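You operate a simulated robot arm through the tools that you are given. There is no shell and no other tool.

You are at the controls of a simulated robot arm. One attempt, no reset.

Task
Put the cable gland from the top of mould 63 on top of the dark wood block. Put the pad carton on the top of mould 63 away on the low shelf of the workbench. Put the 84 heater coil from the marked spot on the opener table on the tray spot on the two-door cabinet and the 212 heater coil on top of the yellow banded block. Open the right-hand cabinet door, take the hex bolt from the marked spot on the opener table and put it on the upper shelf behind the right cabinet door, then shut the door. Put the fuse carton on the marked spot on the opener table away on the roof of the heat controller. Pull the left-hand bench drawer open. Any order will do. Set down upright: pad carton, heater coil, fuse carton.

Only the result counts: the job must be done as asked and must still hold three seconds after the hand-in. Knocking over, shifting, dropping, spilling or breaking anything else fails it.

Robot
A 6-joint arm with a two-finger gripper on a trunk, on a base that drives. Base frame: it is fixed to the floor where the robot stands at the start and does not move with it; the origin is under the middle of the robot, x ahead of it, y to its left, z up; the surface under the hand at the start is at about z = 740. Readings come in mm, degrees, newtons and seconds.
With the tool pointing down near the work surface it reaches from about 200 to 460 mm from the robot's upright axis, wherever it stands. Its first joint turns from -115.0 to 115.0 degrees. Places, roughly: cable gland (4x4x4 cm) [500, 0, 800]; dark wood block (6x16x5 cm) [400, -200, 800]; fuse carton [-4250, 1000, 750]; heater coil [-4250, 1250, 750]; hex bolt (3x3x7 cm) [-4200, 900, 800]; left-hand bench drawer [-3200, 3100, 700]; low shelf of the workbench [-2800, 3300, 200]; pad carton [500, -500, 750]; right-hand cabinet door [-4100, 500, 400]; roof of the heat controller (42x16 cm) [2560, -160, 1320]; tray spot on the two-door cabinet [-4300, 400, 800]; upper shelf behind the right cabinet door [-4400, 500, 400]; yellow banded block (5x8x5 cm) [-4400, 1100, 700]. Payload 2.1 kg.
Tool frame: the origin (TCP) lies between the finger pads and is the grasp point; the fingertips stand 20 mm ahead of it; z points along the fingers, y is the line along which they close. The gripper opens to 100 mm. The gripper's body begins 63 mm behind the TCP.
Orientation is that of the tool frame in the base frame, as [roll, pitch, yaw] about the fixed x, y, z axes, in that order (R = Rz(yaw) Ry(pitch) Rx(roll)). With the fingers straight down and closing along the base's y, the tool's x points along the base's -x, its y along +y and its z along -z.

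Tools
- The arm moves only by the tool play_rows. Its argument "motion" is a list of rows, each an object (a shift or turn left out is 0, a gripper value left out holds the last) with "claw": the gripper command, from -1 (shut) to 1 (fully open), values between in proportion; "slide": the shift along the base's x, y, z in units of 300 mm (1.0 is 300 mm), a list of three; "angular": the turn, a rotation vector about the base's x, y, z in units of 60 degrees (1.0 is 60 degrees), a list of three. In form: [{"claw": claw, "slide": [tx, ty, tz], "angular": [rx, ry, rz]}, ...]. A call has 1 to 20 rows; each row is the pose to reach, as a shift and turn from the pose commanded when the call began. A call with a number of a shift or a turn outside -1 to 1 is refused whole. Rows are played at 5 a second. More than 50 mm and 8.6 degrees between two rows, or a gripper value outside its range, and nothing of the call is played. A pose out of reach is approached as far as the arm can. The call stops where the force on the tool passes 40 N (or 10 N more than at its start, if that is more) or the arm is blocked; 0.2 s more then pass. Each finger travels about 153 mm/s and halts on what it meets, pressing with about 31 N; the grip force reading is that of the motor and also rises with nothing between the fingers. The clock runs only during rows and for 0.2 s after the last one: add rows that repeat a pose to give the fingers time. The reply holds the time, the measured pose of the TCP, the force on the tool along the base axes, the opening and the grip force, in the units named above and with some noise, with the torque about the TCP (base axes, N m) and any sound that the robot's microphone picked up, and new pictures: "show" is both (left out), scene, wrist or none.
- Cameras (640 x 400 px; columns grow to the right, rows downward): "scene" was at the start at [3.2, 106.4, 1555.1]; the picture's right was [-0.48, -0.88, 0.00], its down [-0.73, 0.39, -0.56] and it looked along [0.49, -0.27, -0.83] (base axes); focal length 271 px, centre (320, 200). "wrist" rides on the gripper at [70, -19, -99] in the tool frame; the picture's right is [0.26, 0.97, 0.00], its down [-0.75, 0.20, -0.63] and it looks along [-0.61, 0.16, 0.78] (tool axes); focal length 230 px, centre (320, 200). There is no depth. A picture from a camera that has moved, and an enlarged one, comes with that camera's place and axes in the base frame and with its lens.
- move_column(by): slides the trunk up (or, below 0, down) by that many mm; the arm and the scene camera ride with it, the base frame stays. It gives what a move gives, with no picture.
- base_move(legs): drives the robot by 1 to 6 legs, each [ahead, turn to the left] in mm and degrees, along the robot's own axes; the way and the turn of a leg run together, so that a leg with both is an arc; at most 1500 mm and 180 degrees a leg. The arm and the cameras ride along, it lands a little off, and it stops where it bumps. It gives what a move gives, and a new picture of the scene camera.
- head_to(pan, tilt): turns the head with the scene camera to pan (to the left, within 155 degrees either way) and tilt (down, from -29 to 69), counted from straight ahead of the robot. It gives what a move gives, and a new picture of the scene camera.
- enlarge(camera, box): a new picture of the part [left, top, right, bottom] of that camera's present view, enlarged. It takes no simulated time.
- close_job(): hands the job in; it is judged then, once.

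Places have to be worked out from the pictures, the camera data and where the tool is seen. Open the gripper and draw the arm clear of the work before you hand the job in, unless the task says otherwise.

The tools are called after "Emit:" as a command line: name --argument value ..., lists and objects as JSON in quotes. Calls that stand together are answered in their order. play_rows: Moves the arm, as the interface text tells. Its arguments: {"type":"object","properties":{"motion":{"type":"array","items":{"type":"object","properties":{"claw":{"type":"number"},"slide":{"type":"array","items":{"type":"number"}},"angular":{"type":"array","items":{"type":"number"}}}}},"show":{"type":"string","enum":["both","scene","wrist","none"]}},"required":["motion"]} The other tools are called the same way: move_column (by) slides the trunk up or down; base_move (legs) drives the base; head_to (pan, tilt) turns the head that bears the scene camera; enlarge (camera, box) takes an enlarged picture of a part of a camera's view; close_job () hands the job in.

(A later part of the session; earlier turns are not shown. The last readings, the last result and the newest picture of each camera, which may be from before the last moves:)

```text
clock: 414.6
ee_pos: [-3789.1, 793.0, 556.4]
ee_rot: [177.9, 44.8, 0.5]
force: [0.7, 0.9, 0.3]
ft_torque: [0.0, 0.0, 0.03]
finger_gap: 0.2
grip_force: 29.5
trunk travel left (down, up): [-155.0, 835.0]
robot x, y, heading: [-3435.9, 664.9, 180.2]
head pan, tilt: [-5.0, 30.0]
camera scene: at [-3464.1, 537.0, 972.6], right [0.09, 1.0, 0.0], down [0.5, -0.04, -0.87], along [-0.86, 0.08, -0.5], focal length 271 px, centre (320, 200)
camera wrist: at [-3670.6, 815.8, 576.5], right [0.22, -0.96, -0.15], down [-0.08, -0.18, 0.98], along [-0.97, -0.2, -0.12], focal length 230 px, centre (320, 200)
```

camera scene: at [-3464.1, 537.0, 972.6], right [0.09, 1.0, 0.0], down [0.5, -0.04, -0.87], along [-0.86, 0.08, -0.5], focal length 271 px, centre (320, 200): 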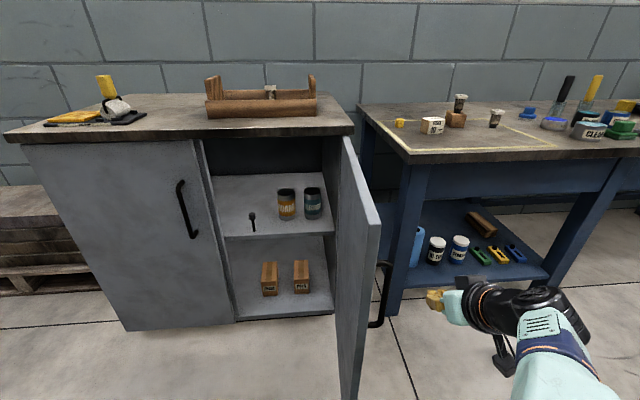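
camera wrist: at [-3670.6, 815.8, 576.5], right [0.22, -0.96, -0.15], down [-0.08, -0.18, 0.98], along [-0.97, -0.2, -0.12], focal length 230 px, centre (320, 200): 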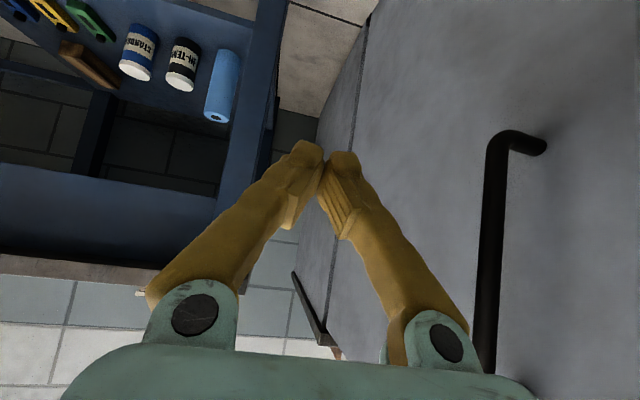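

I'm on the outer side. I push the door (on its handle/edge) in −y along its arc with the gripper's flank.

Emit:
play_rows --motion '[{"slide": [-0.1, -0.03, 0]}, {"slide": [-0.2, -0.08, 0]}, {"slide": [-0.21, -0.17, 0]}, {"slide": [-0.21, -0.26, 0]}, {"slide": [-0.22, -0.35, 0]}, {"slide": [-0.23, -0.44, 0]}, {"slide": [-0.25, -0.52, 0]}, {"slide": [-0.28, -0.6, 0]}, {"slide": [-0.31, -0.67, 0]}, {"slide": [-0.35, -0.74, 0]}, {"slide": [-0.39, -0.81, 0]}, {"slide": [-0.44, -0.88, 0]}, {"slide": [-0.5, -0.94, 0]}, {"slide": [-0.54, -0.98, 0]}, {"slide": [-0.54, -0.98, 0]}]' --show "both"

```text
clock: 417.8
ee_pos: [-3951.5, 498.8, 556.7]
ee_rot: [177.8, 44.7, 0.5]
force: [-0.5, 0.2, 0.0]
ft_torque: [0.0, 0.0, 0.0]
finger_gap: 0.2
grip_force: 29.5
trunk travel left (down, up): [-155.0, 835.0]
robot x, y, heading: [-3436.1, 668.0, 180.1]
head pan, tilt: [-5.0, 30.0]
camera scene: at [-3464.1, 536.9, 972.6], right [0.09, 1.0, 0.0], down [0.5, -0.04, -0.87], along [-0.86, 0.08, -0.5], focal length 271 px, centre (320, 200)
camera wrist: at [-3833.5, 522.0, 576.7], right [0.22, -0.96, -0.15], down [-0.08, -0.18, 0.98], along [-0.97, -0.2, -0.12], focal length 230 px, centre (320, 200)
```

scene: 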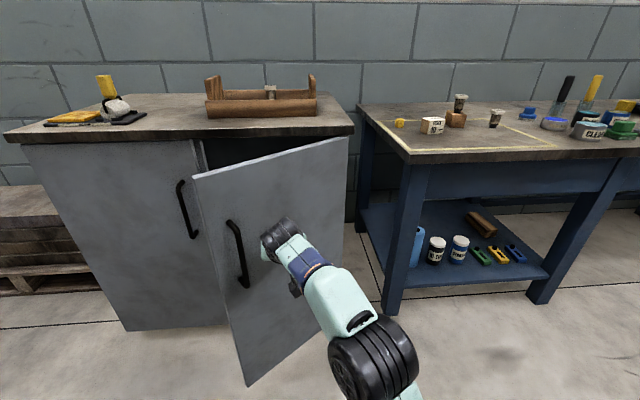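
wrist: 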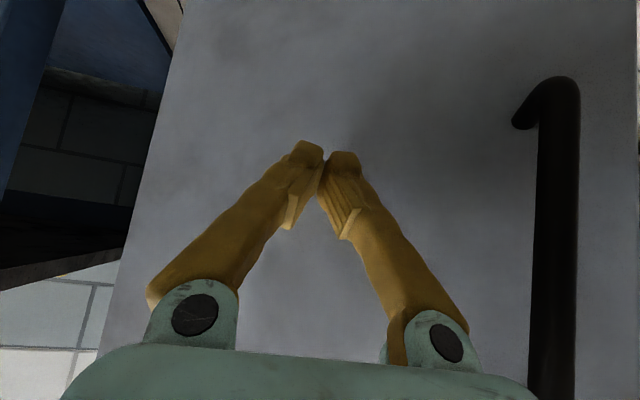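

The door is at ~30°. Now I push it shut by driving forward with the fingertips against its face.

Emit:
base_move --legs '[[100, 0]]'

Emit:
base_move --legs '[[45, 0]]'

```text
clock: 418.9
ee_pos: [-4048.9, 499.9, 555.9]
ee_rot: [177.9, 44.9, 0.6]
force: [0.1, 1.1, -0.2]
ft_torque: [0.01, -0.06, -0.02]
finger_gap: 0.0
grip_force: 29.2
trunk travel left (down, up): [-155.0, 835.0]
robot x, y, heading: [-3534.9, 669.3, -180.4]
head pan, tilt: [-5.0, 30.0]
camera scene: at [-3561.6, 536.9, 972.6], right [0.09, 1.0, 0.0], down [0.5, -0.04, -0.87], along [-0.86, 0.08, -0.5], focal length 271 px, centre (320, 200)
```

scene: 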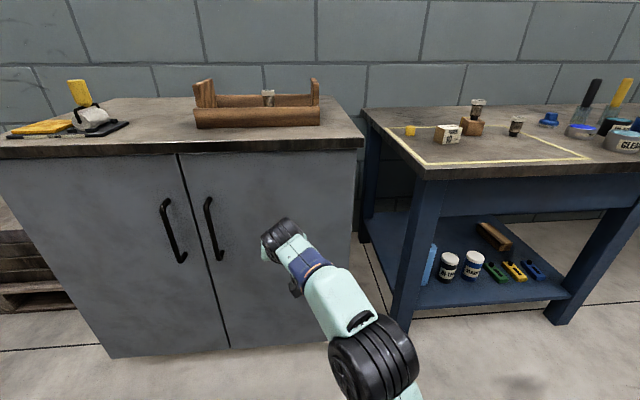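

```text
clock: 419.8
ee_pos: [-4094.1, 497.6, 556.8]
ee_rot: [177.8, 44.8, 0.6]
force: [-0.3, -0.5, 1.2]
ft_torque: [0.0, 0.02, -0.01]
finger_gap: 0.0
grip_force: 29.7
trunk travel left (down, up): [-155.0, 835.0]
robot x, y, heading: [-3577.4, 666.6, -179.8]
head pan, tilt: [-5.0, 30.0]
camera scene: at [-3606.5, 536.9, 972.6], right [0.09, 1.0, 0.0], down [0.5, -0.04, -0.87], along [-0.86, 0.08, -0.5], focal length 271 px, centre (320, 200)
```

scene: 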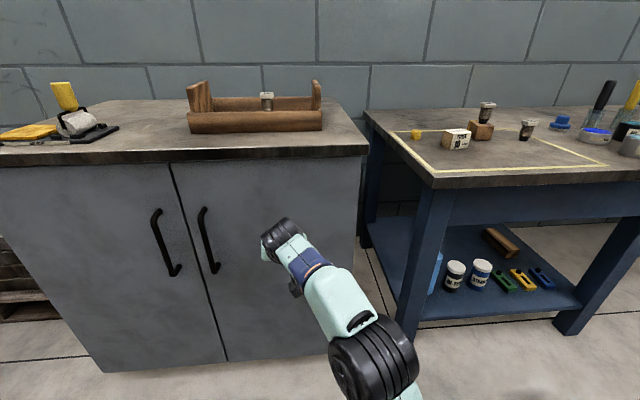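

The door looks shut. I confirm by pressing it gently nearer its free edge.

Emit:
play_rows --motion '[{"slide": [0.0, -0.1, 0]}, {"slide": [0.0, -0.2, 0]}, {"slide": [-0.02, -0.27, 0]}, {"slide": [-0.04, -0.27, 0]}, {"slide": [-0.06, -0.27, 0]}, {"slide": [-0.075, -0.27, 0]}, {"slide": [-0.085, -0.27, 0]}, {"slide": [-0.095, -0.27, 0]}, {"slide": [-0.105, -0.27, 0]}, {"slide": [-0.115, -0.27, 0]}, {"slide": [-0.125, -0.27, 0]}, {"slide": [-0.135, -0.27, 0]}]' --show "both"

```text
clock: 422.4
ee_pos: [-4099.5, 426.6, 541.4]
ee_rot: [177.8, 44.8, 0.5]
force: [0.3, 0.2, -1.2]
ft_torque: [-0.01, -0.01, -0.02]
finger_gap: 0.1
grip_force: 29.2
out of reach, approached as far as the arm can: row 3, 4, 5, 6, 7, 8, 9, 10, 11, 12
trunk travel left (down, up): [-155.0, 835.0]
robot x, y, heading: [-3577.4, 665.1, -180.1]
head pan, tilt: [-5.0, 30.0]
camera scene: at [-3606.5, 536.9, 972.6], right [0.09, 1.0, 0.0], down [0.5, -0.04, -0.87], along [-0.86, 0.08, -0.5], focal length 271 px, centre (320, 200)
camera wrist: at [-3981.6, 449.7, 560.8], right [0.22, -0.96, -0.15], down [-0.08, -0.18, 0.98], along [-0.97, -0.2, -0.12], focal length 230 px, centre (320, 200)
```

scene: 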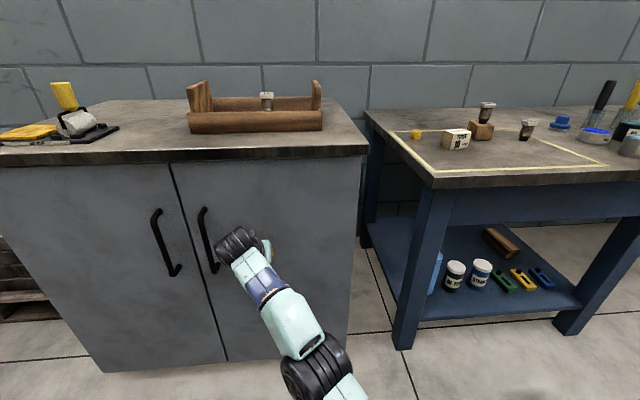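
wrist: 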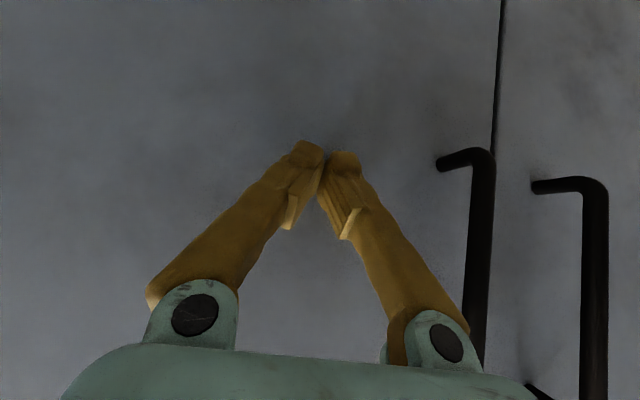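

Emit:
base_move --legs '[[15, 0]]'

Emit:
enlarge --camera "scene" --box '[100, 130, 400, 320]'

```text
clock: 423.4
ee_pos: [-4110.9, 425.3, 539.4]
ee_rot: [178.0, 44.0, 0.7]
force: [10.8, 2.2, 3.9]
ft_torque: [0.04, 0.02, -0.12]
finger_gap: 0.0
grip_force: 29.3
trunk travel left (down, up): [-155.0, 835.0]
robot x, y, heading: [-3588.7, 666.5, -179.9]
head pan, tilt: [-5.0, 30.0]
stopped in leg 1: the force on the tool passed its limit at 45 N (the readings are from after the stop); the commanded pose is now the measured one
camera scene: at [-3619.2, 537.5, 972.7], right [0.08, 1.0, 0.0], down [0.5, -0.04, -0.87], along [-0.86, 0.07, -0.5], focal length 271 px, centre (320, 200)
```

scene: 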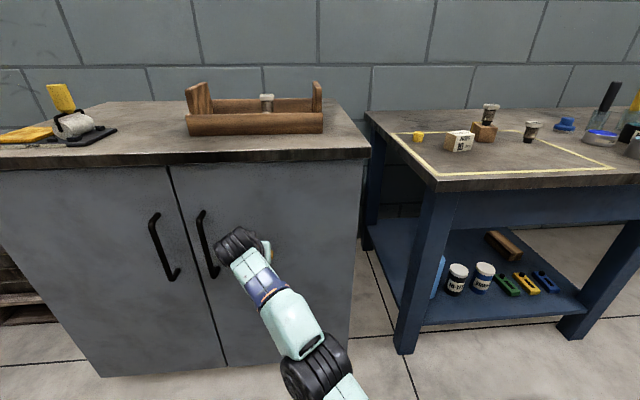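

```text
2.11 times, centred on (250, 225) of scene
camera zoom: at [-3619.2, 537.5, 972.7], right [0.08, 1.0, 0.0], down [0.5, -0.04, -0.87], along [-0.86, 0.07, -0.5], focal length 570 px, centre (467, 147)
```

zoom: 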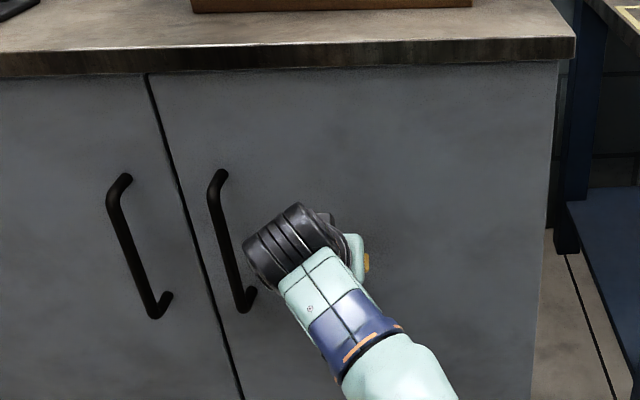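

The door is firmly shut (45 N pressed flush). I back off, raise, and drive to the table for the fuse carton (≈60×40×45 mm at (-4311,982), yawed ~12°).

Emit:
base_move --legs '[[-150, 0]]'

Emit:
move_column --by 330

Emit:
play_rows --motion '[{"claw": 0.6, "slide": [0.0, 0.14, 0]}, {"slide": [0.0, 0.28, 0]}, {"slide": [0.0, 0.42, 0]}, {"slide": [0.0, 0.56, 0]}, {"slide": [0.0, 0.7, 0]}, {"slide": [0.0, 0.76, 0]}, {"slide": [0.0, 0.76, 0]}]' --show "none"

Emit:
base_move --legs '[[0, -90], [330, 0], [0, 90], [300, 0]]'

```text
clock: 424.8
ee_pos: [-3961.5, 424.3, 538.8]
ee_rot: [177.9, 44.0, 0.8]
force: [0.1, 1.0, 1.0]
ft_torque: [0.01, -0.02, -0.03]
finger_gap: 0.0
grip_force: 29.4
trunk travel left (down, up): [-155.0, 835.0]
robot x, y, heading: [-3440.2, 670.4, -180.1]
head pan, tilt: [-5.0, 30.0]
camera scene: at [-3470.6, 537.3, 972.6], right [0.08, 1.0, 0.0], down [0.5, -0.04, -0.87], along [-0.86, 0.07, -0.5], focal length 271 px, centre (320, 200)
```

scene: 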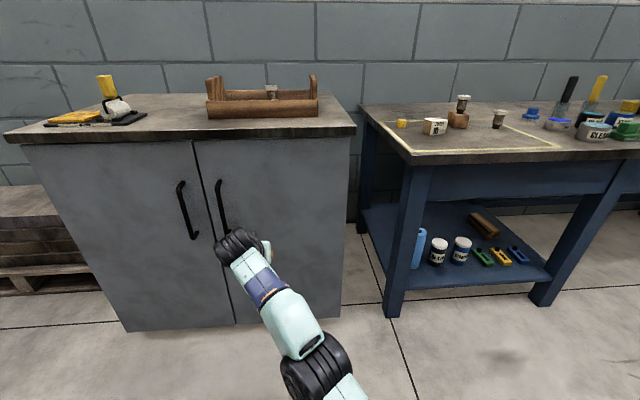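

```text
clock: 428.0
ee_pos: [-3962.1, 424.7, 868.6]
ee_rot: [177.9, 44.0, 0.8]
force: [0.6, 0.7, 0.2]
ft_torque: [-0.01, 0.03, -0.01]
finger_gap: 0.0
grip_force: 30.1
trunk travel left (down, up): [-485.0, 505.0]
robot x, y, heading: [-3441.2, 665.9, -179.9]
head pan, tilt: [-5.0, 30.0]
```

```text
clock: 429.6
ee_pos: [-3961.8, 653.0, 869.7]
ee_rot: [177.9, 44.0, 0.8]
force: [-0.4, 0.4, -0.7]
ft_torque: [0.03, -0.01, 0.01]
finger_gap: 80.4
grip_force: 0.1
trunk travel left (down, up): [-485.0, 505.0]
robot x, y, heading: [-3442.4, 666.2, -179.7]
head pan, tilt: [-5.0, 30.0]
```

```text
clock: 441.1
ee_pos: [-4272.7, 938.9, 868.6]
ee_rot: [177.8, 43.9, 4.1]
force: [-1.3, -0.6, -0.3]
ft_torque: [-0.03, -0.03, -0.02]
finger_gap: 79.9
grip_force: 0.0
trunk travel left (down, up): [-485.0, 505.0]
robot x, y, heading: [-3752.1, 986.9, -176.4]
head pan, tilt: [-5.0, 30.0]
camera scene: at [-3775.4, 850.7, 1302.6], right [0.03, 1.0, 0.0], down [0.5, -0.01, -0.87], along [-0.87, 0.02, -0.5], focal length 271 px, centre (320, 200)
```

scene: 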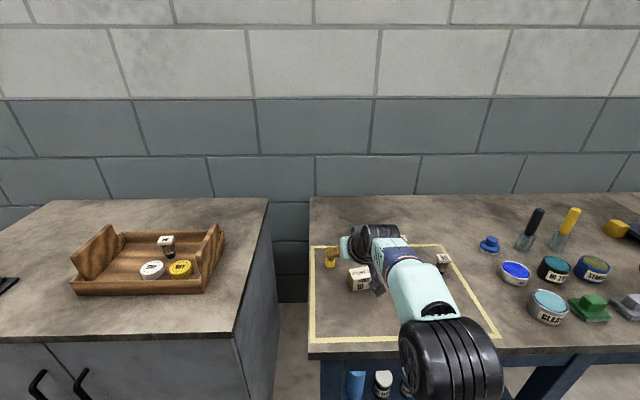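

Now over the table. I go to a pre-grasp point in front of the fuse carton, yawing 8° to square up with it.

Emit:
play_rows --motion '[{"claw": 0.8, "slide": [0.06, 0.06, 0], "angular": [0, 0.01, 0.04]}, {"slide": [0.12, 0.12, -0.02], "angular": [0, 0.02, 0.08]}, {"slide": [0.14, 0.2, -0.05], "angular": [0, 0.02, 0.135]}, {"slide": [0.14, 0.22, -0.1], "angular": [0, 0.02, 0.135]}, {"slide": [0.14, 0.22, -0.1], "angular": [0, 0.02, 0.135]}]' --show "both"

Emit:
enlarge --camera "wrist" --box '[200, 20, 440, 180]'

```text
clock: 442.4
ee_pos: [-4230.4, 1003.4, 840.6]
ee_rot: [178.2, 45.2, 12.2]
force: [0.2, -0.1, 0.1]
ft_torque: [-0.01, -0.02, 0.02]
finger_gap: 90.1
grip_force: 0.0
trunk travel left (down, up): [-485.0, 505.0]
robot x, y, heading: [-3750.0, 984.1, -176.7]
head pan, tilt: [-5.0, 30.0]
camera scene: at [-3774.7, 850.9, 1302.6], right [0.03, 1.0, 0.0], down [0.5, -0.01, -0.87], along [-0.87, 0.02, -0.5], focal length 271 px, centre (320, 200)
camera wrist: at [-4118.9, 1050.7, 859.6], right [0.41, -0.9, -0.16], down [-0.04, -0.19, 0.98], along [-0.91, -0.39, -0.11], focal length 230 px, centre (320, 200)
```

scene: 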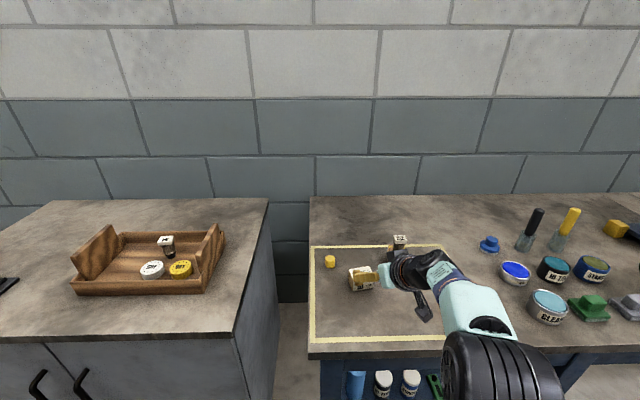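
wrist: 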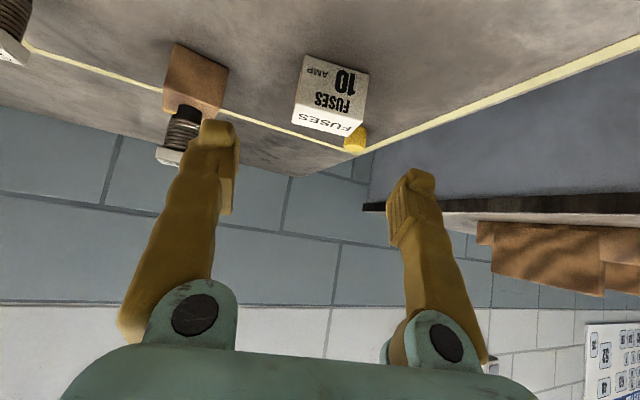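

```text
2.50 times, centred on (320, 100) of wrist
camera zoom: at [-4118.9, 1050.7, 859.6], right [0.41, -0.9, -0.16], down [-0.04, -0.19, 0.98], along [-0.91, -0.39, -0.11], focal length 575 px, centre (320, 450)
```

zoom: 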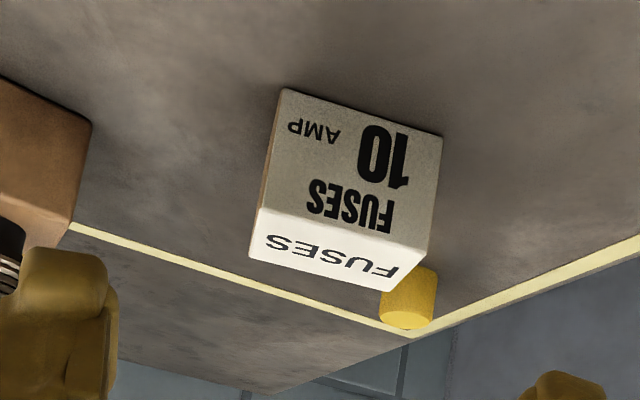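

Carton refined: centre (-4312,976), top 762, yaw ~13°. I advance to the grasp.

Emit:
play_rows --motion '[{"slide": [-0.04, -0.013, -0.1]}, {"slide": [-0.12, -0.04, -0.19]}, {"slide": [-0.19, -0.065, -0.25]}, {"slide": [-0.24, -0.081, -0.29]}, {"slide": [-0.272, -0.091, -0.307]}, {"slide": [-0.272, -0.091, -0.307]}]' --show "both"

```text
clock: 443.8
ee_pos: [-4311.8, 975.7, 748.2]
ee_rot: [178.2, 45.2, 12.3]
force: [0.4, -0.5, -0.2]
ft_torque: [0.0, -0.02, -0.02]
finger_gap: 89.8
grip_force: 0.1
trunk travel left (down, up): [-485.0, 505.0]
robot x, y, heading: [-3749.6, 987.7, -176.6]
head pan, tilt: [-5.0, 30.0]
camera scene: at [-3774.7, 850.8, 1302.6], right [0.03, 1.0, 0.0], down [0.5, -0.01, -0.87], along [-0.87, 0.02, -0.5], focal length 271 px, centre (320, 200)
camera wrist: at [-4200.7, 1022.0, 766.3], right [0.41, -0.9, -0.16], down [-0.04, -0.19, 0.98], along [-0.91, -0.39, -0.11], focal length 230 px, centre (320, 200)
```

scene: 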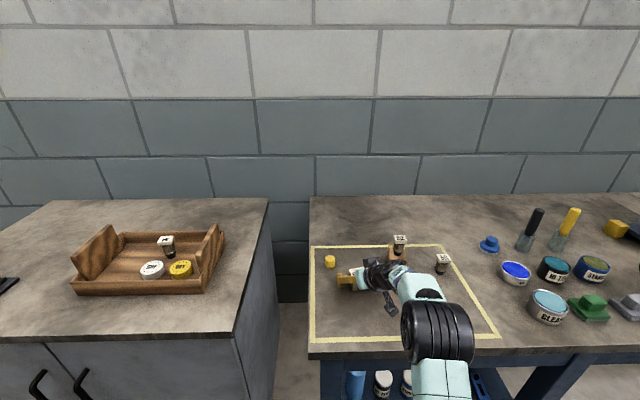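
wrist: 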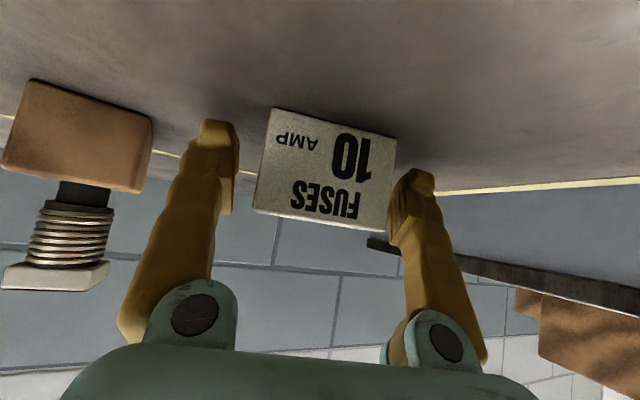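

Emit:
play_rows --motion '[{"claw": 0.2}, {"claw": -0.4}, {"claw": -1}, {"claw": -1}, {"claw": -1}]' --show "wrist"

```text
clock: 444.9
ee_pos: [-4313.1, 977.3, 747.4]
ee_rot: [178.2, 45.2, 12.4]
force: [0.7, 0.8, 1.2]
ft_torque: [0.11, 0.08, -0.05]
finger_gap: 60.0
grip_force: 30.9
trunk travel left (down, up): [-485.0, 505.0]
robot x, y, heading: [-3750.3, 982.1, -176.7]
head pan, tilt: [-5.0, 30.0]
camera wrist: at [-4200.6, 1022.2, 766.5], right [0.41, -0.9, -0.16], down [-0.04, -0.19, 0.98], along [-0.91, -0.39, -0.11], focal length 230 px, centre (320, 200)
```

wrist: 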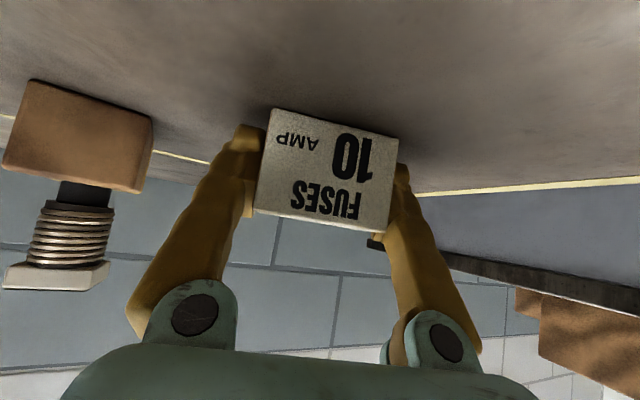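

Gripped at 60.0 mm. I lift straight up, then pull back over the table.

Emit:
play_rows --motion '[{"slide": [0, 0, 0.06]}, {"slide": [0, 0, 0.2]}, {"slide": [0, 0, 0.34]}, {"slide": [0.1, 0.02, 0.44]}, {"slide": [0.22, 0.05, 0.5]}, {"slide": [0.36, 0.06, 0.54]}, {"slide": [0.5, 0.06, 0.56]}, {"slide": [0.6, 0.06, 0.58]}, {"slide": [0.6, 0.06, 0.58]}]' --show "both"

```text
clock: 446.9
ee_pos: [-4131.3, 996.3, 919.7]
ee_rot: [178.2, 45.1, 12.3]
force: [0.1, -0.7, -0.7]
ft_torque: [-0.04, -0.04, -0.01]
finger_gap: 59.4
grip_force: 31.1
trunk travel left (down, up): [-485.0, 505.0]
robot x, y, heading: [-3753.3, 983.0, -176.6]
head pan, tilt: [-5.0, 30.0]
camera scene: at [-3775.3, 850.9, 1302.6], right [0.03, 1.0, 0.0], down [0.5, -0.01, -0.87], along [-0.87, 0.02, -0.5], focal length 271 px, centre (320, 200)
camera wrist: at [-4019.7, 1043.5, 939.2], right [0.41, -0.9, -0.16], down [-0.04, -0.19, 0.98], along [-0.91, -0.39, -0.11], focal length 230 px, centre (320, 200)
```

scene: 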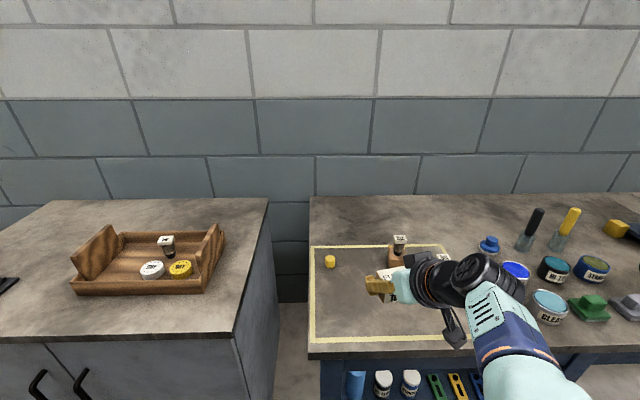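
wrist: 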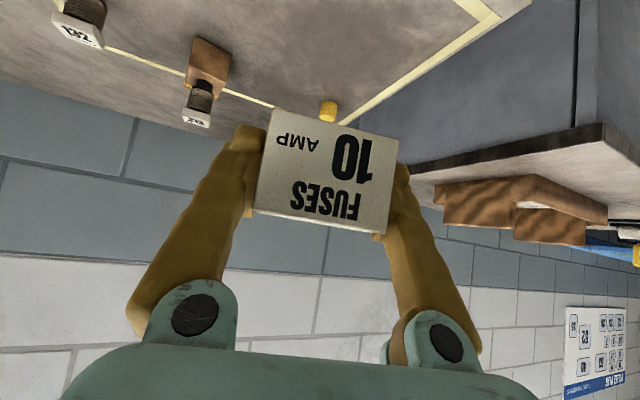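

Carton secured. Now the long drive to the heat controller: first back out and return to the open floor.

Emit:
base_move --legs '[[-290, 0], [0, -91], [1000, 0], [0, -91]]'

Emit:
head_to --pan 0 --tilt 15

```text
clock: 461.4
ee_pos: [-3176.5, 1970.2, 920.8]
ee_rot: [178.2, 45.0, -166.8]
force: [-0.8, 0.0, -0.3]
ft_torque: [-0.02, 0.01, 0.02]
finger_gap: 59.6
grip_force: 30.4
trunk travel left (down, up): [-485.0, 505.0]
robot x, y, heading: [-3551.7, 1974.5, 4.4]
head pan, tilt: [-5.0, 30.0]
camera scene: at [-3532.6, 2112.5, 1302.6], right [-0.01, -1.0, 0.0], down [-0.5, 0.01, -0.87], along [0.87, -0.01, -0.5], focal length 271 px, centre (320, 200)
```

scene: 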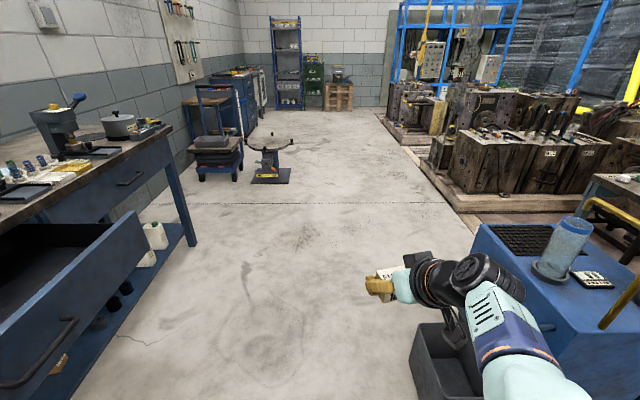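

```text
clock: 462.1
ee_pos: [-3176.3, 1970.2, 919.5]
ee_rot: [178.2, 45.2, -166.8]
force: [-0.1, -0.8, -1.5]
ft_torque: [0.02, 0.02, -0.03]
finger_gap: 59.8
grip_force: 31.0
trunk travel left (down, up): [-485.0, 505.0]
robot x, y, heading: [-3557.1, 1978.7, 4.4]
head pan, tilt: [0.0, 15.0]
camera scene: at [-3529.9, 2120.7, 1326.7], right [0.08, -1.0, 0.0], down [-0.26, -0.02, -0.97], along [0.96, 0.07, -0.26], focal length 271 px, centre (320, 200)
```

scene: 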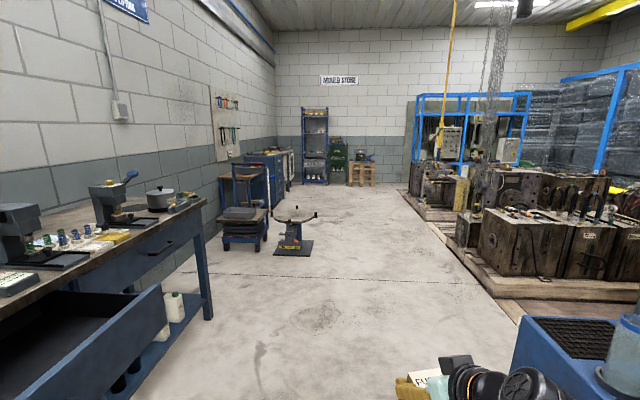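

The way is clear. I drive east along the open floor.

Emit:
base_move --legs '[[800, 0], [0, -5], [1300, 0], [0, -21], [1400, 0]]'

```text
clock: 480.7
ee_pos: [183.6, 1409.4, 919.7]
ee_rot: [178.2, 45.1, 169.2]
force: [0.4, 1.0, -1.0]
ft_torque: [0.02, 0.02, -0.01]
finger_gap: 59.8
grip_force: 31.2
trunk travel left (down, up): [-485.0, 505.0]
robot x, y, heading: [-158.7, 1571.7, -19.6]
head pan, tilt: [0.0, 15.0]
camera scene: at [-79.2, 1690.3, 1326.8], right [-0.34, -0.94, 0.0], down [-0.24, 0.09, -0.97], along [0.91, -0.33, -0.26], focal length 271 px, centre (320, 200)
```

scene: 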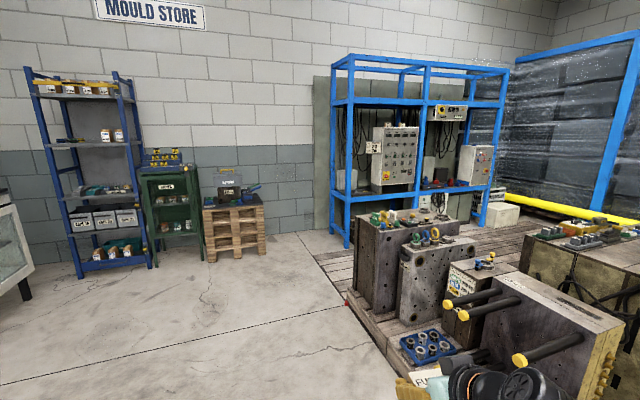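

Emit:
enlarge --camera "scene" --box '[310, 40, 530, 260]'

```text
1.82 times, centred on (420, 150) of scene
camera zoom: at [-79.2, 1690.3, 1326.8], right [-0.34, -0.94, 0.0], down [-0.24, 0.09, -0.97], along [0.91, -0.33, -0.26], focal length 492 px, centre (138, 291)
```

zoom: 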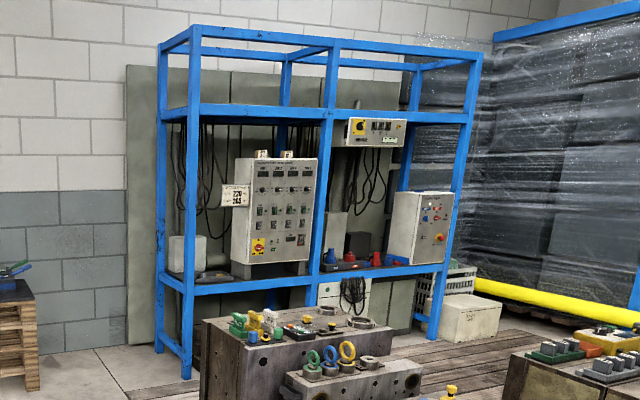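

I continue along y≈1450 to x≈1850, then look before turning in toward the rack.

Emit:
base_move --legs '[[0, 16], [1400, 0], [630, 0]]'

Emit:
head_to --pan -60 --tilt 30

```text
clock: 491.6
ee_pos: [2212.5, 1390.8, 920.5]
ee_rot: [178.3, 45.1, -174.6]
force: [-0.5, -0.2, -0.8]
ft_torque: [-0.02, -0.01, -0.02]
finger_gap: 59.5
grip_force: 30.8
trunk travel left (down, up): [-485.0, 505.0]
robot x, y, heading: [1837.2, 1451.1, -3.6]
head pan, tilt: [0.0, 15.0]
camera scene: at [1881.9, 1586.9, 1326.8], right [-0.06, -1.0, 0.0], down [-0.26, 0.02, -0.97], along [0.96, -0.06, -0.26], focal length 271 px, centre (320, 200)
```

scene: 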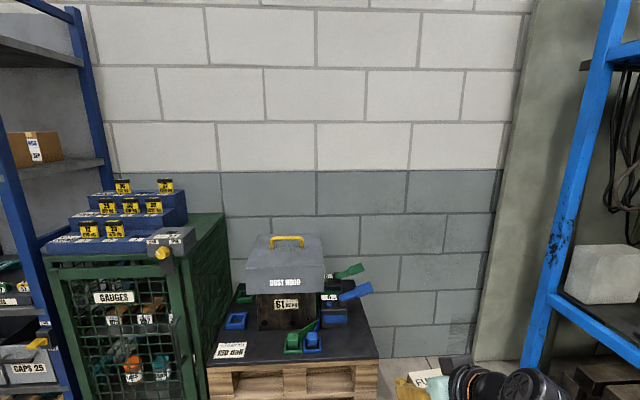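

```text
clock: 492.9
ee_pos: [2211.8, 1391.0, 918.7]
ee_rot: [178.1, 45.0, -174.6]
force: [-0.5, 0.4, -1.5]
ft_torque: [0.02, -0.01, -0.02]
finger_gap: 59.4
grip_force: 30.7
trunk travel left (down, up): [-485.0, 505.0]
robot x, y, heading: [1840.3, 1448.9, -3.6]
head pan, tilt: [-60.0, 30.0]
camera scene: at [1828.9, 1511.7, 1302.6], right [-0.89, -0.45, 0.0], down [-0.22, 0.45, -0.87], along [0.39, -0.77, -0.5], focal length 271 px, centre (320, 200)
```

scene: 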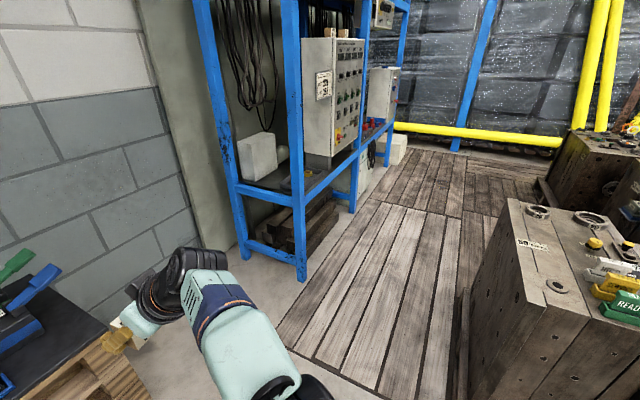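

The corridor between the moulds (x≈1576) and rack (x≈2490) is clear. I go 110 mm further, turn right and drive down it.

Emit:
base_move --legs '[[120, 0], [0, -86.5], [1000, 0], [570, 0]]'

Emit:
head_to --pan 70 --tilt 10

```text
clock: 505.4
ee_pos: [1931.1, -507.5, 919.6]
ee_rot: [178.2, 45.0, 99.2]
force: [0.2, 0.0, -1.2]
ft_torque: [0.02, 0.0, 0.0]
finger_gap: 59.6
grip_force: 30.7
trunk travel left (down, up): [-485.0, 505.0]
robot x, y, heading: [1964.5, -130.8, -89.7]
head pan, tilt: [-60.0, 30.0]
camera scene: at [2025.8, -116.9, 1302.6], right [-0.51, 0.86, 0.0], down [0.43, 0.25, -0.87], along [-0.75, -0.44, -0.5], focal length 271 px, centre (320, 200)
```

scene: 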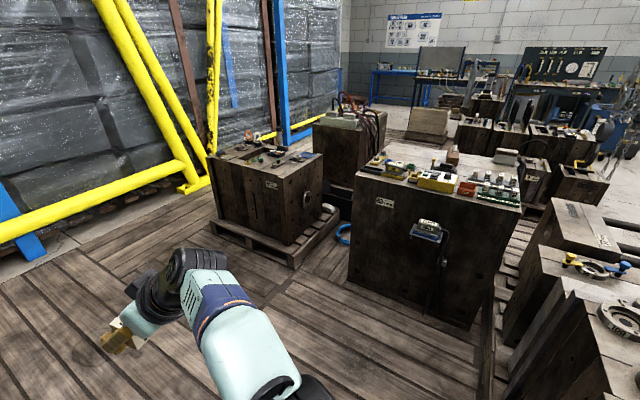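

```text
clock: 507.6
ee_pos: [1929.9, -508.2, 920.5]
ee_rot: [178.2, 45.0, 99.2]
force: [1.1, 0.2, -1.6]
ft_torque: [-0.03, 0.01, -0.01]
finger_gap: 59.8
grip_force: 30.7
trunk travel left (down, up): [-485.0, 505.0]
robot x, y, heading: [1965.9, -130.8, -89.6]
head pan, tilt: [70.0, 10.0]
camera scene: at [2191.4, -102.1, 1334.9], right [-0.34, -0.94, 0.0], down [-0.16, 0.06, -0.98], along [0.93, -0.33, -0.17], focal length 271 px, centre (320, 200)
```

scene: 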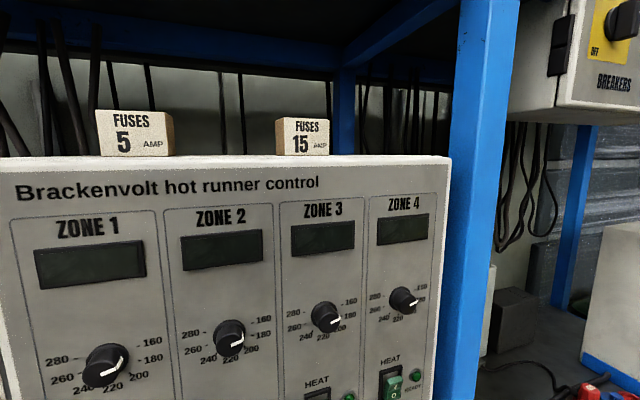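

On the controller's roof stand the FUSES 5 and FUSES 15 cartons with a gap between them. I turn to face it and raise the column.

Emit:
base_move --legs '[[0, 89.6]]'

Emit:
move_column --by 400

Emit:
move_column --by 80

Emit:
head_to --pan -10 --tilt 35

Emit:
enlarge --camera "scene" --box '[160, 80, 480, 280]'

```text
clock: 511.8
ee_pos: [2339.6, -161.2, 920.8]
ee_rot: [178.3, 45.0, -170.2]
force: [0.3, -0.3, -1.6]
ft_torque: [0.01, -0.05, 0.01]
finger_gap: 59.6
grip_force: 30.7
trunk travel left (down, up): [-485.0, 505.0]
robot x, y, heading: [1964.6, -134.0, 1.0]
head pan, tilt: [70.0, 10.0]
camera scene: at [1932.8, 95.3, 1334.9], right [0.94, -0.33, 0.0], down [-0.06, -0.16, -0.98], along [0.32, 0.93, -0.17], focal length 271 px, centre (320, 200)
```

scene: 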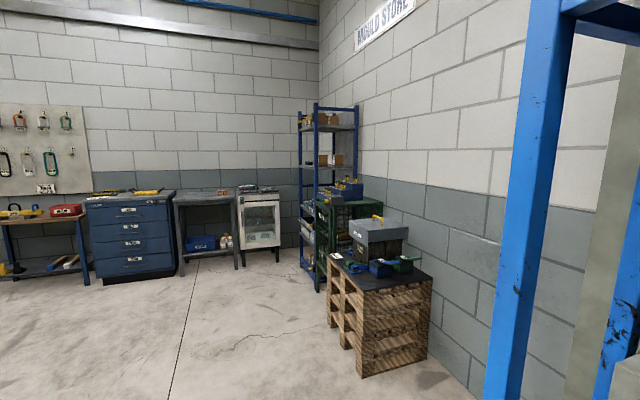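

```text
clock: 515.6
ee_pos: [2339.1, -161.6, 1319.3]
ee_rot: [178.2, 45.1, -170.3]
force: [1.0, -0.3, -0.4]
ft_torque: [0.03, 0.01, -0.01]
finger_gap: 59.4
grip_force: 30.8
trunk travel left (down, up): [-885.0, 105.0]
robot x, y, heading: [1961.1, -130.1, 1.1]
head pan, tilt: [70.0, 10.0]
```

```text
clock: 516.8
ee_pos: [2340.5, -161.6, 1399.1]
ee_rot: [178.2, 45.1, -170.3]
force: [-0.4, 0.2, -0.8]
ft_torque: [-0.01, 0.0, 0.04]
finger_gap: 59.7
grip_force: 30.9
trunk travel left (down, up): [-965.0, 25.0]
robot x, y, heading: [1965.4, -130.2, 0.9]
head pan, tilt: [70.0, 10.0]
```

```text
clock: 518.3
ee_pos: [2340.8, -161.6, 1399.6]
ee_rot: [178.1, 45.2, -170.3]
force: [-0.1, 0.1, -0.6]
ft_torque: [0.02, -0.01, 0.02]
finger_gap: 59.7
grip_force: 30.9
trunk travel left (down, up): [-965.0, 25.0]
robot x, y, heading: [1961.8, -129.1, 0.8]
head pan, tilt: [-10.0, 35.0]
camera scene: at [1989.4, -6.3, 1774.8], right [-0.16, -0.99, 0.0], down [-0.57, 0.09, -0.82], along [0.81, -0.13, -0.57], focal length 271 px, centre (320, 200)
```

scene: 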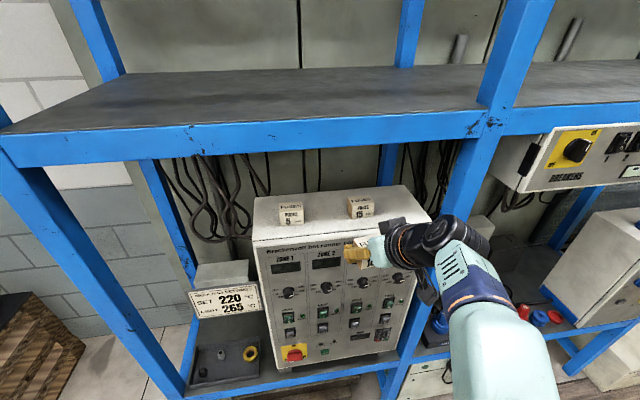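

```text
2.00 times, centred on (320, 180) of scene
camera zoom: at [1989.4, -6.3, 1774.8], right [-0.16, -0.99, 0.0], down [-0.57, 0.09, -0.82], along [0.81, -0.13, -0.57], focal length 541 px, centre (320, 240)
```

zoom: 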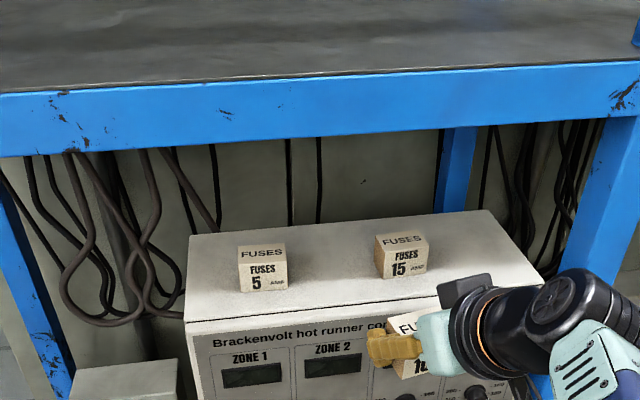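

Emit:
play_rows --motion '[{"slide": [0, -0.12, 0]}, {"slide": [0, -0.24, 0]}, {"slide": [0, -0.36, 0]}, {"slide": [0, -0.36, 0]}]' --show "both"

Emit:
enlarge --camera "wrist" --box '[160, 0, 480, 200]'

```text
clock: 519.3
ee_pos: [2340.1, -270.5, 1398.6]
ee_rot: [178.2, 45.1, -170.2]
force: [0.2, -0.3, -0.8]
ft_torque: [-0.01, 0.03, 0.01]
finger_gap: 59.6
grip_force: 30.7
trunk travel left (down, up): [-965.0, 25.0]
robot x, y, heading: [1963.5, -132.4, 1.1]
head pan, tilt: [-10.0, 35.0]
camera scene: at [1989.2, -6.1, 1774.8], right [-0.16, -0.99, 0.0], down [-0.57, 0.09, -0.82], along [0.81, -0.13, -0.57], focal length 271 px, centre (320, 200)
camera wrist: at [2227.3, -313.2, 1417.6], right [-0.36, 0.92, -0.16], down [0.05, 0.19, 0.98], along [0.93, 0.35, -0.11], focal length 230 px, centre (320, 200)
```

scene: 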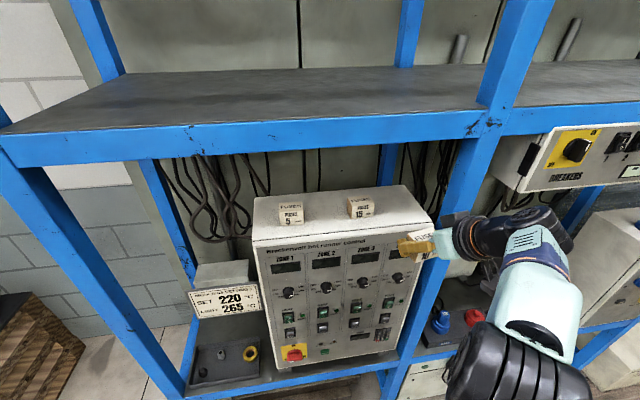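
wrist: 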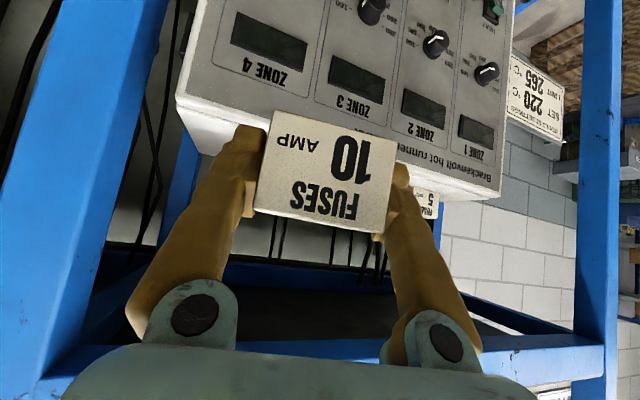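

```text
2.00 times, centred on (320, 100) of wrist
camera zoom: at [2227.3, -313.2, 1417.6], right [-0.36, 0.92, -0.16], down [0.05, 0.19, 0.98], along [0.93, 0.35, -0.11], focal length 460 px, centre (320, 400)
```

zoom: 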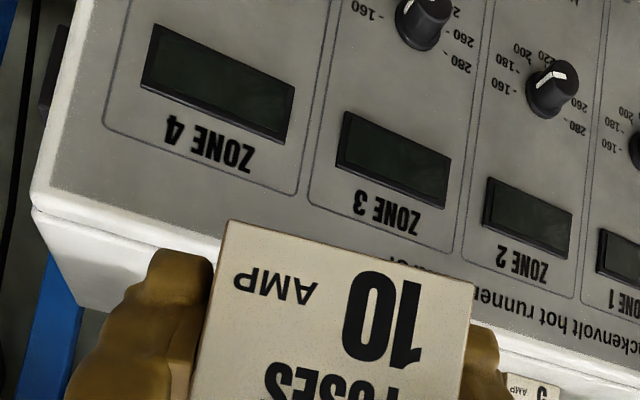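

The roof's front-right corner is at (2479,-380), z≈1325; FUSES 15 ends at y≈-242, so (2560,-312) is free. I move the base 90 mm forward and bring the carton in at z≈1370.

Emit:
base_move --legs '[[90, -1]]'

Emit:
play_rows --motion '[{"slide": [0, -0.07, -0.03]}, {"slide": [0, -0.13, -0.07]}, {"slide": [0.02, -0.13, -0.1]}, {"slide": [0.02, -0.13, -0.1]}]' --show "both"

```text
clock: 520.4
ee_pos: [2418.8, -275.3, 1401.0]
ee_rot: [178.4, 45.6, -171.4]
force: [2.0, 0.3, -0.8]
ft_torque: [0.0, 0.16, 0.06]
finger_gap: 59.6
grip_force: 31.1
trunk travel left (down, up): [-965.0, 25.0]
robot x, y, heading: [2056.4, -129.7, -0.3]
head pan, tilt: [-10.0, 35.0]
camera scene: at [2091.9, -5.6, 1774.5], right [-0.17, -0.98, 0.0], down [-0.57, 0.1, -0.82], along [0.8, -0.14, -0.58], focal length 271 px, centre (320, 200)
```

scene: 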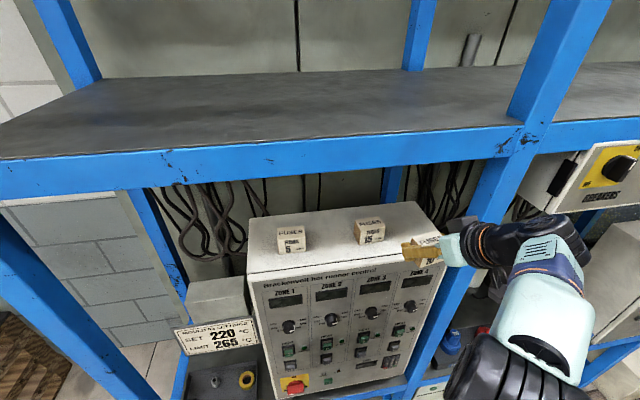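

```text
clock: 521.4
ee_pos: [2407.7, -315.0, 1377.7]
ee_rot: [178.5, 46.5, -171.1]
force: [-0.7, -0.4, 0.1]
ft_torque: [0.02, -0.05, -0.02]
finger_gap: 59.4
grip_force: 30.7
trunk travel left (down, up): [-965.0, 25.0]
robot x, y, heading: [2054.8, -131.2, -0.0]
head pan, tilt: [-10.0, 35.0]
camera scene: at [2070.9, -5.8, 1775.0], right [-0.17, -0.98, 0.0], down [-0.56, 0.1, -0.82], along [0.81, -0.14, -0.57], focal length 271 px, centre (320, 200)
camera wrist: at [2293.9, -354.5, 1393.3], right [-0.34, 0.92, -0.17], down [0.03, 0.19, 0.98], along [0.94, 0.33, -0.09], focal length 230 px, centre (320, 200)
```

scene: 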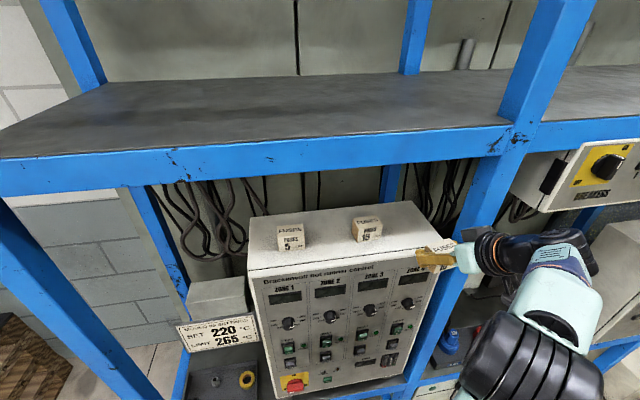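
wrist: 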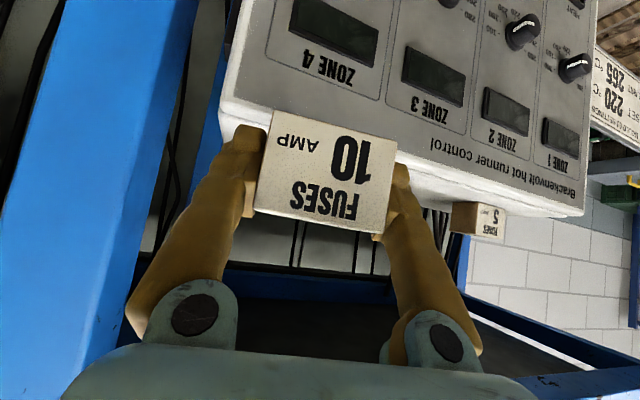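

I correct the small tilt error and move in over the roof to (2560,-308).

Emit:
play_rows --motion '[{"slide": [0.1, 0.005, -0.01], "angular": [-0.002, 0.01, 0]}, {"slide": [0.2, 0.01, -0.018], "angular": [-0.0034, 0.0214, 0]}, {"slide": [0.32, 0.02, -0.018], "angular": [-0.0034, 0.0214, 0]}, {"slide": [0.42, 0.023, -0.018], "angular": [-0.0034, 0.0214, 0]}, {"slide": [0.507, 0.023, -0.018], "angular": [-0.0034, 0.0214, 0]}, {"slide": [0.507, 0.023, -0.018], "angular": [-0.0034, 0.0214, 0]}]' --show "both"

Emit:
enlarge --camera "scene" --box '[230, 140, 550, 340]'

```text
clock: 522.8
ee_pos: [2568.1, -308.4, 1369.2]
ee_rot: [178.3, 44.7, -171.2]
force: [0.8, -0.1, -1.5]
ft_torque: [0.0, -0.04, 0.01]
finger_gap: 59.7
grip_force: 31.3
trunk travel left (down, up): [-965.0, 25.0]
robot x, y, heading: [2053.4, -132.4, -0.1]
head pan, tilt: [-10.0, 35.0]
camera scene: at [2081.4, -6.4, 1774.8], right [-0.17, -0.98, 0.0], down [-0.56, 0.1, -0.82], along [0.81, -0.14, -0.57], focal length 271 px, centre (320, 200)
camera wrist: at [2455.0, -349.1, 1389.1], right [-0.35, 0.92, -0.16], down [0.06, 0.19, 0.98], along [0.94, 0.33, -0.12], focal length 230 px, centre (320, 200)
```

scene: 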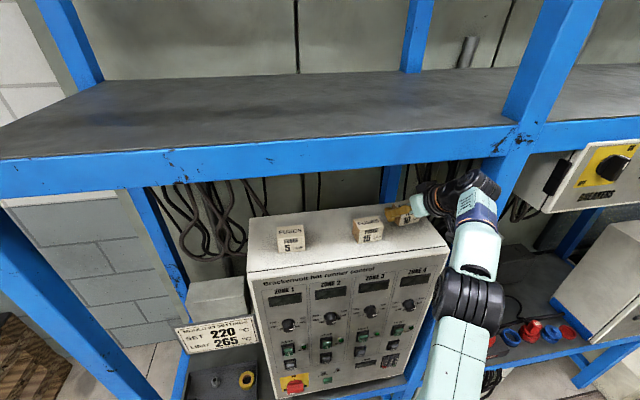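
wrist: 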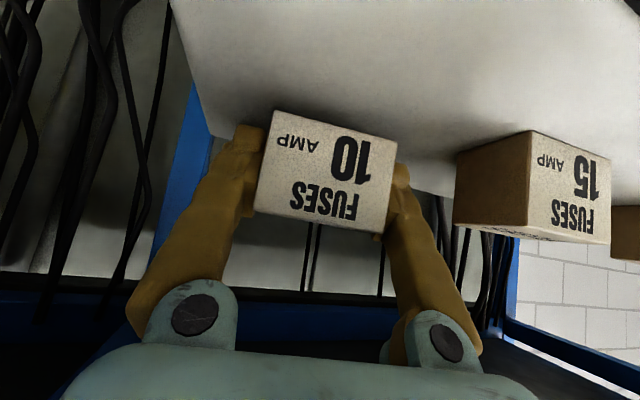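

```text
2.00 times, centred on (390, 240) of scene
camera zoom: at [2081.4, -6.4, 1774.8], right [-0.17, -0.98, 0.0], down [-0.56, 0.1, -0.82], along [0.81, -0.14, -0.57], focal length 541 px, centre (180, 120)
```

zoom: 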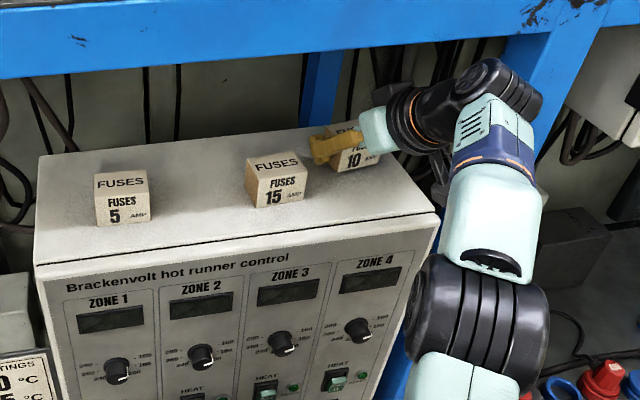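

Good position with clearance to FUSES 15. Lowering with force feedback.

Emit:
play_rows --motion '[{"slide": [0, 0, -0.015]}, {"slide": [0, 0, -0.03]}, {"slide": [0, 0, -0.04]}, {"slide": [0, 0, -0.04]}]' --show "none"

Emit:
play_rows --motion '[{"slide": [0, 0, -0.005]}, {"slide": [0, 0, -0.01]}, {"slide": [0, 0, -0.01]}]' --show "none"

```text
clock: 523.8
ee_pos: [2569.8, -308.7, 1357.4]
ee_rot: [178.5, 44.8, -171.3]
force: [1.0, -0.7, 1.9]
ft_torque: [-0.08, -0.05, 0.05]
finger_gap: 59.7
grip_force: 31.0
trunk travel left (down, up): [-965.0, 25.0]
robot x, y, heading: [2055.1, -129.4, -0.1]
head pan, tilt: [-10.0, 35.0]
```

```text
clock: 524.6
ee_pos: [2569.4, -309.5, 1355.6]
ee_rot: [178.8, 45.1, -171.0]
force: [9.2, -3.7, 27.6]
ft_torque: [-0.92, -0.5, 0.16]
finger_gap: 59.6
grip_force: 31.1
trunk travel left (down, up): [-965.0, 25.0]
robot x, y, heading: [2051.2, -129.6, 0.0]
head pan, tilt: [-10.0, 35.0]
```

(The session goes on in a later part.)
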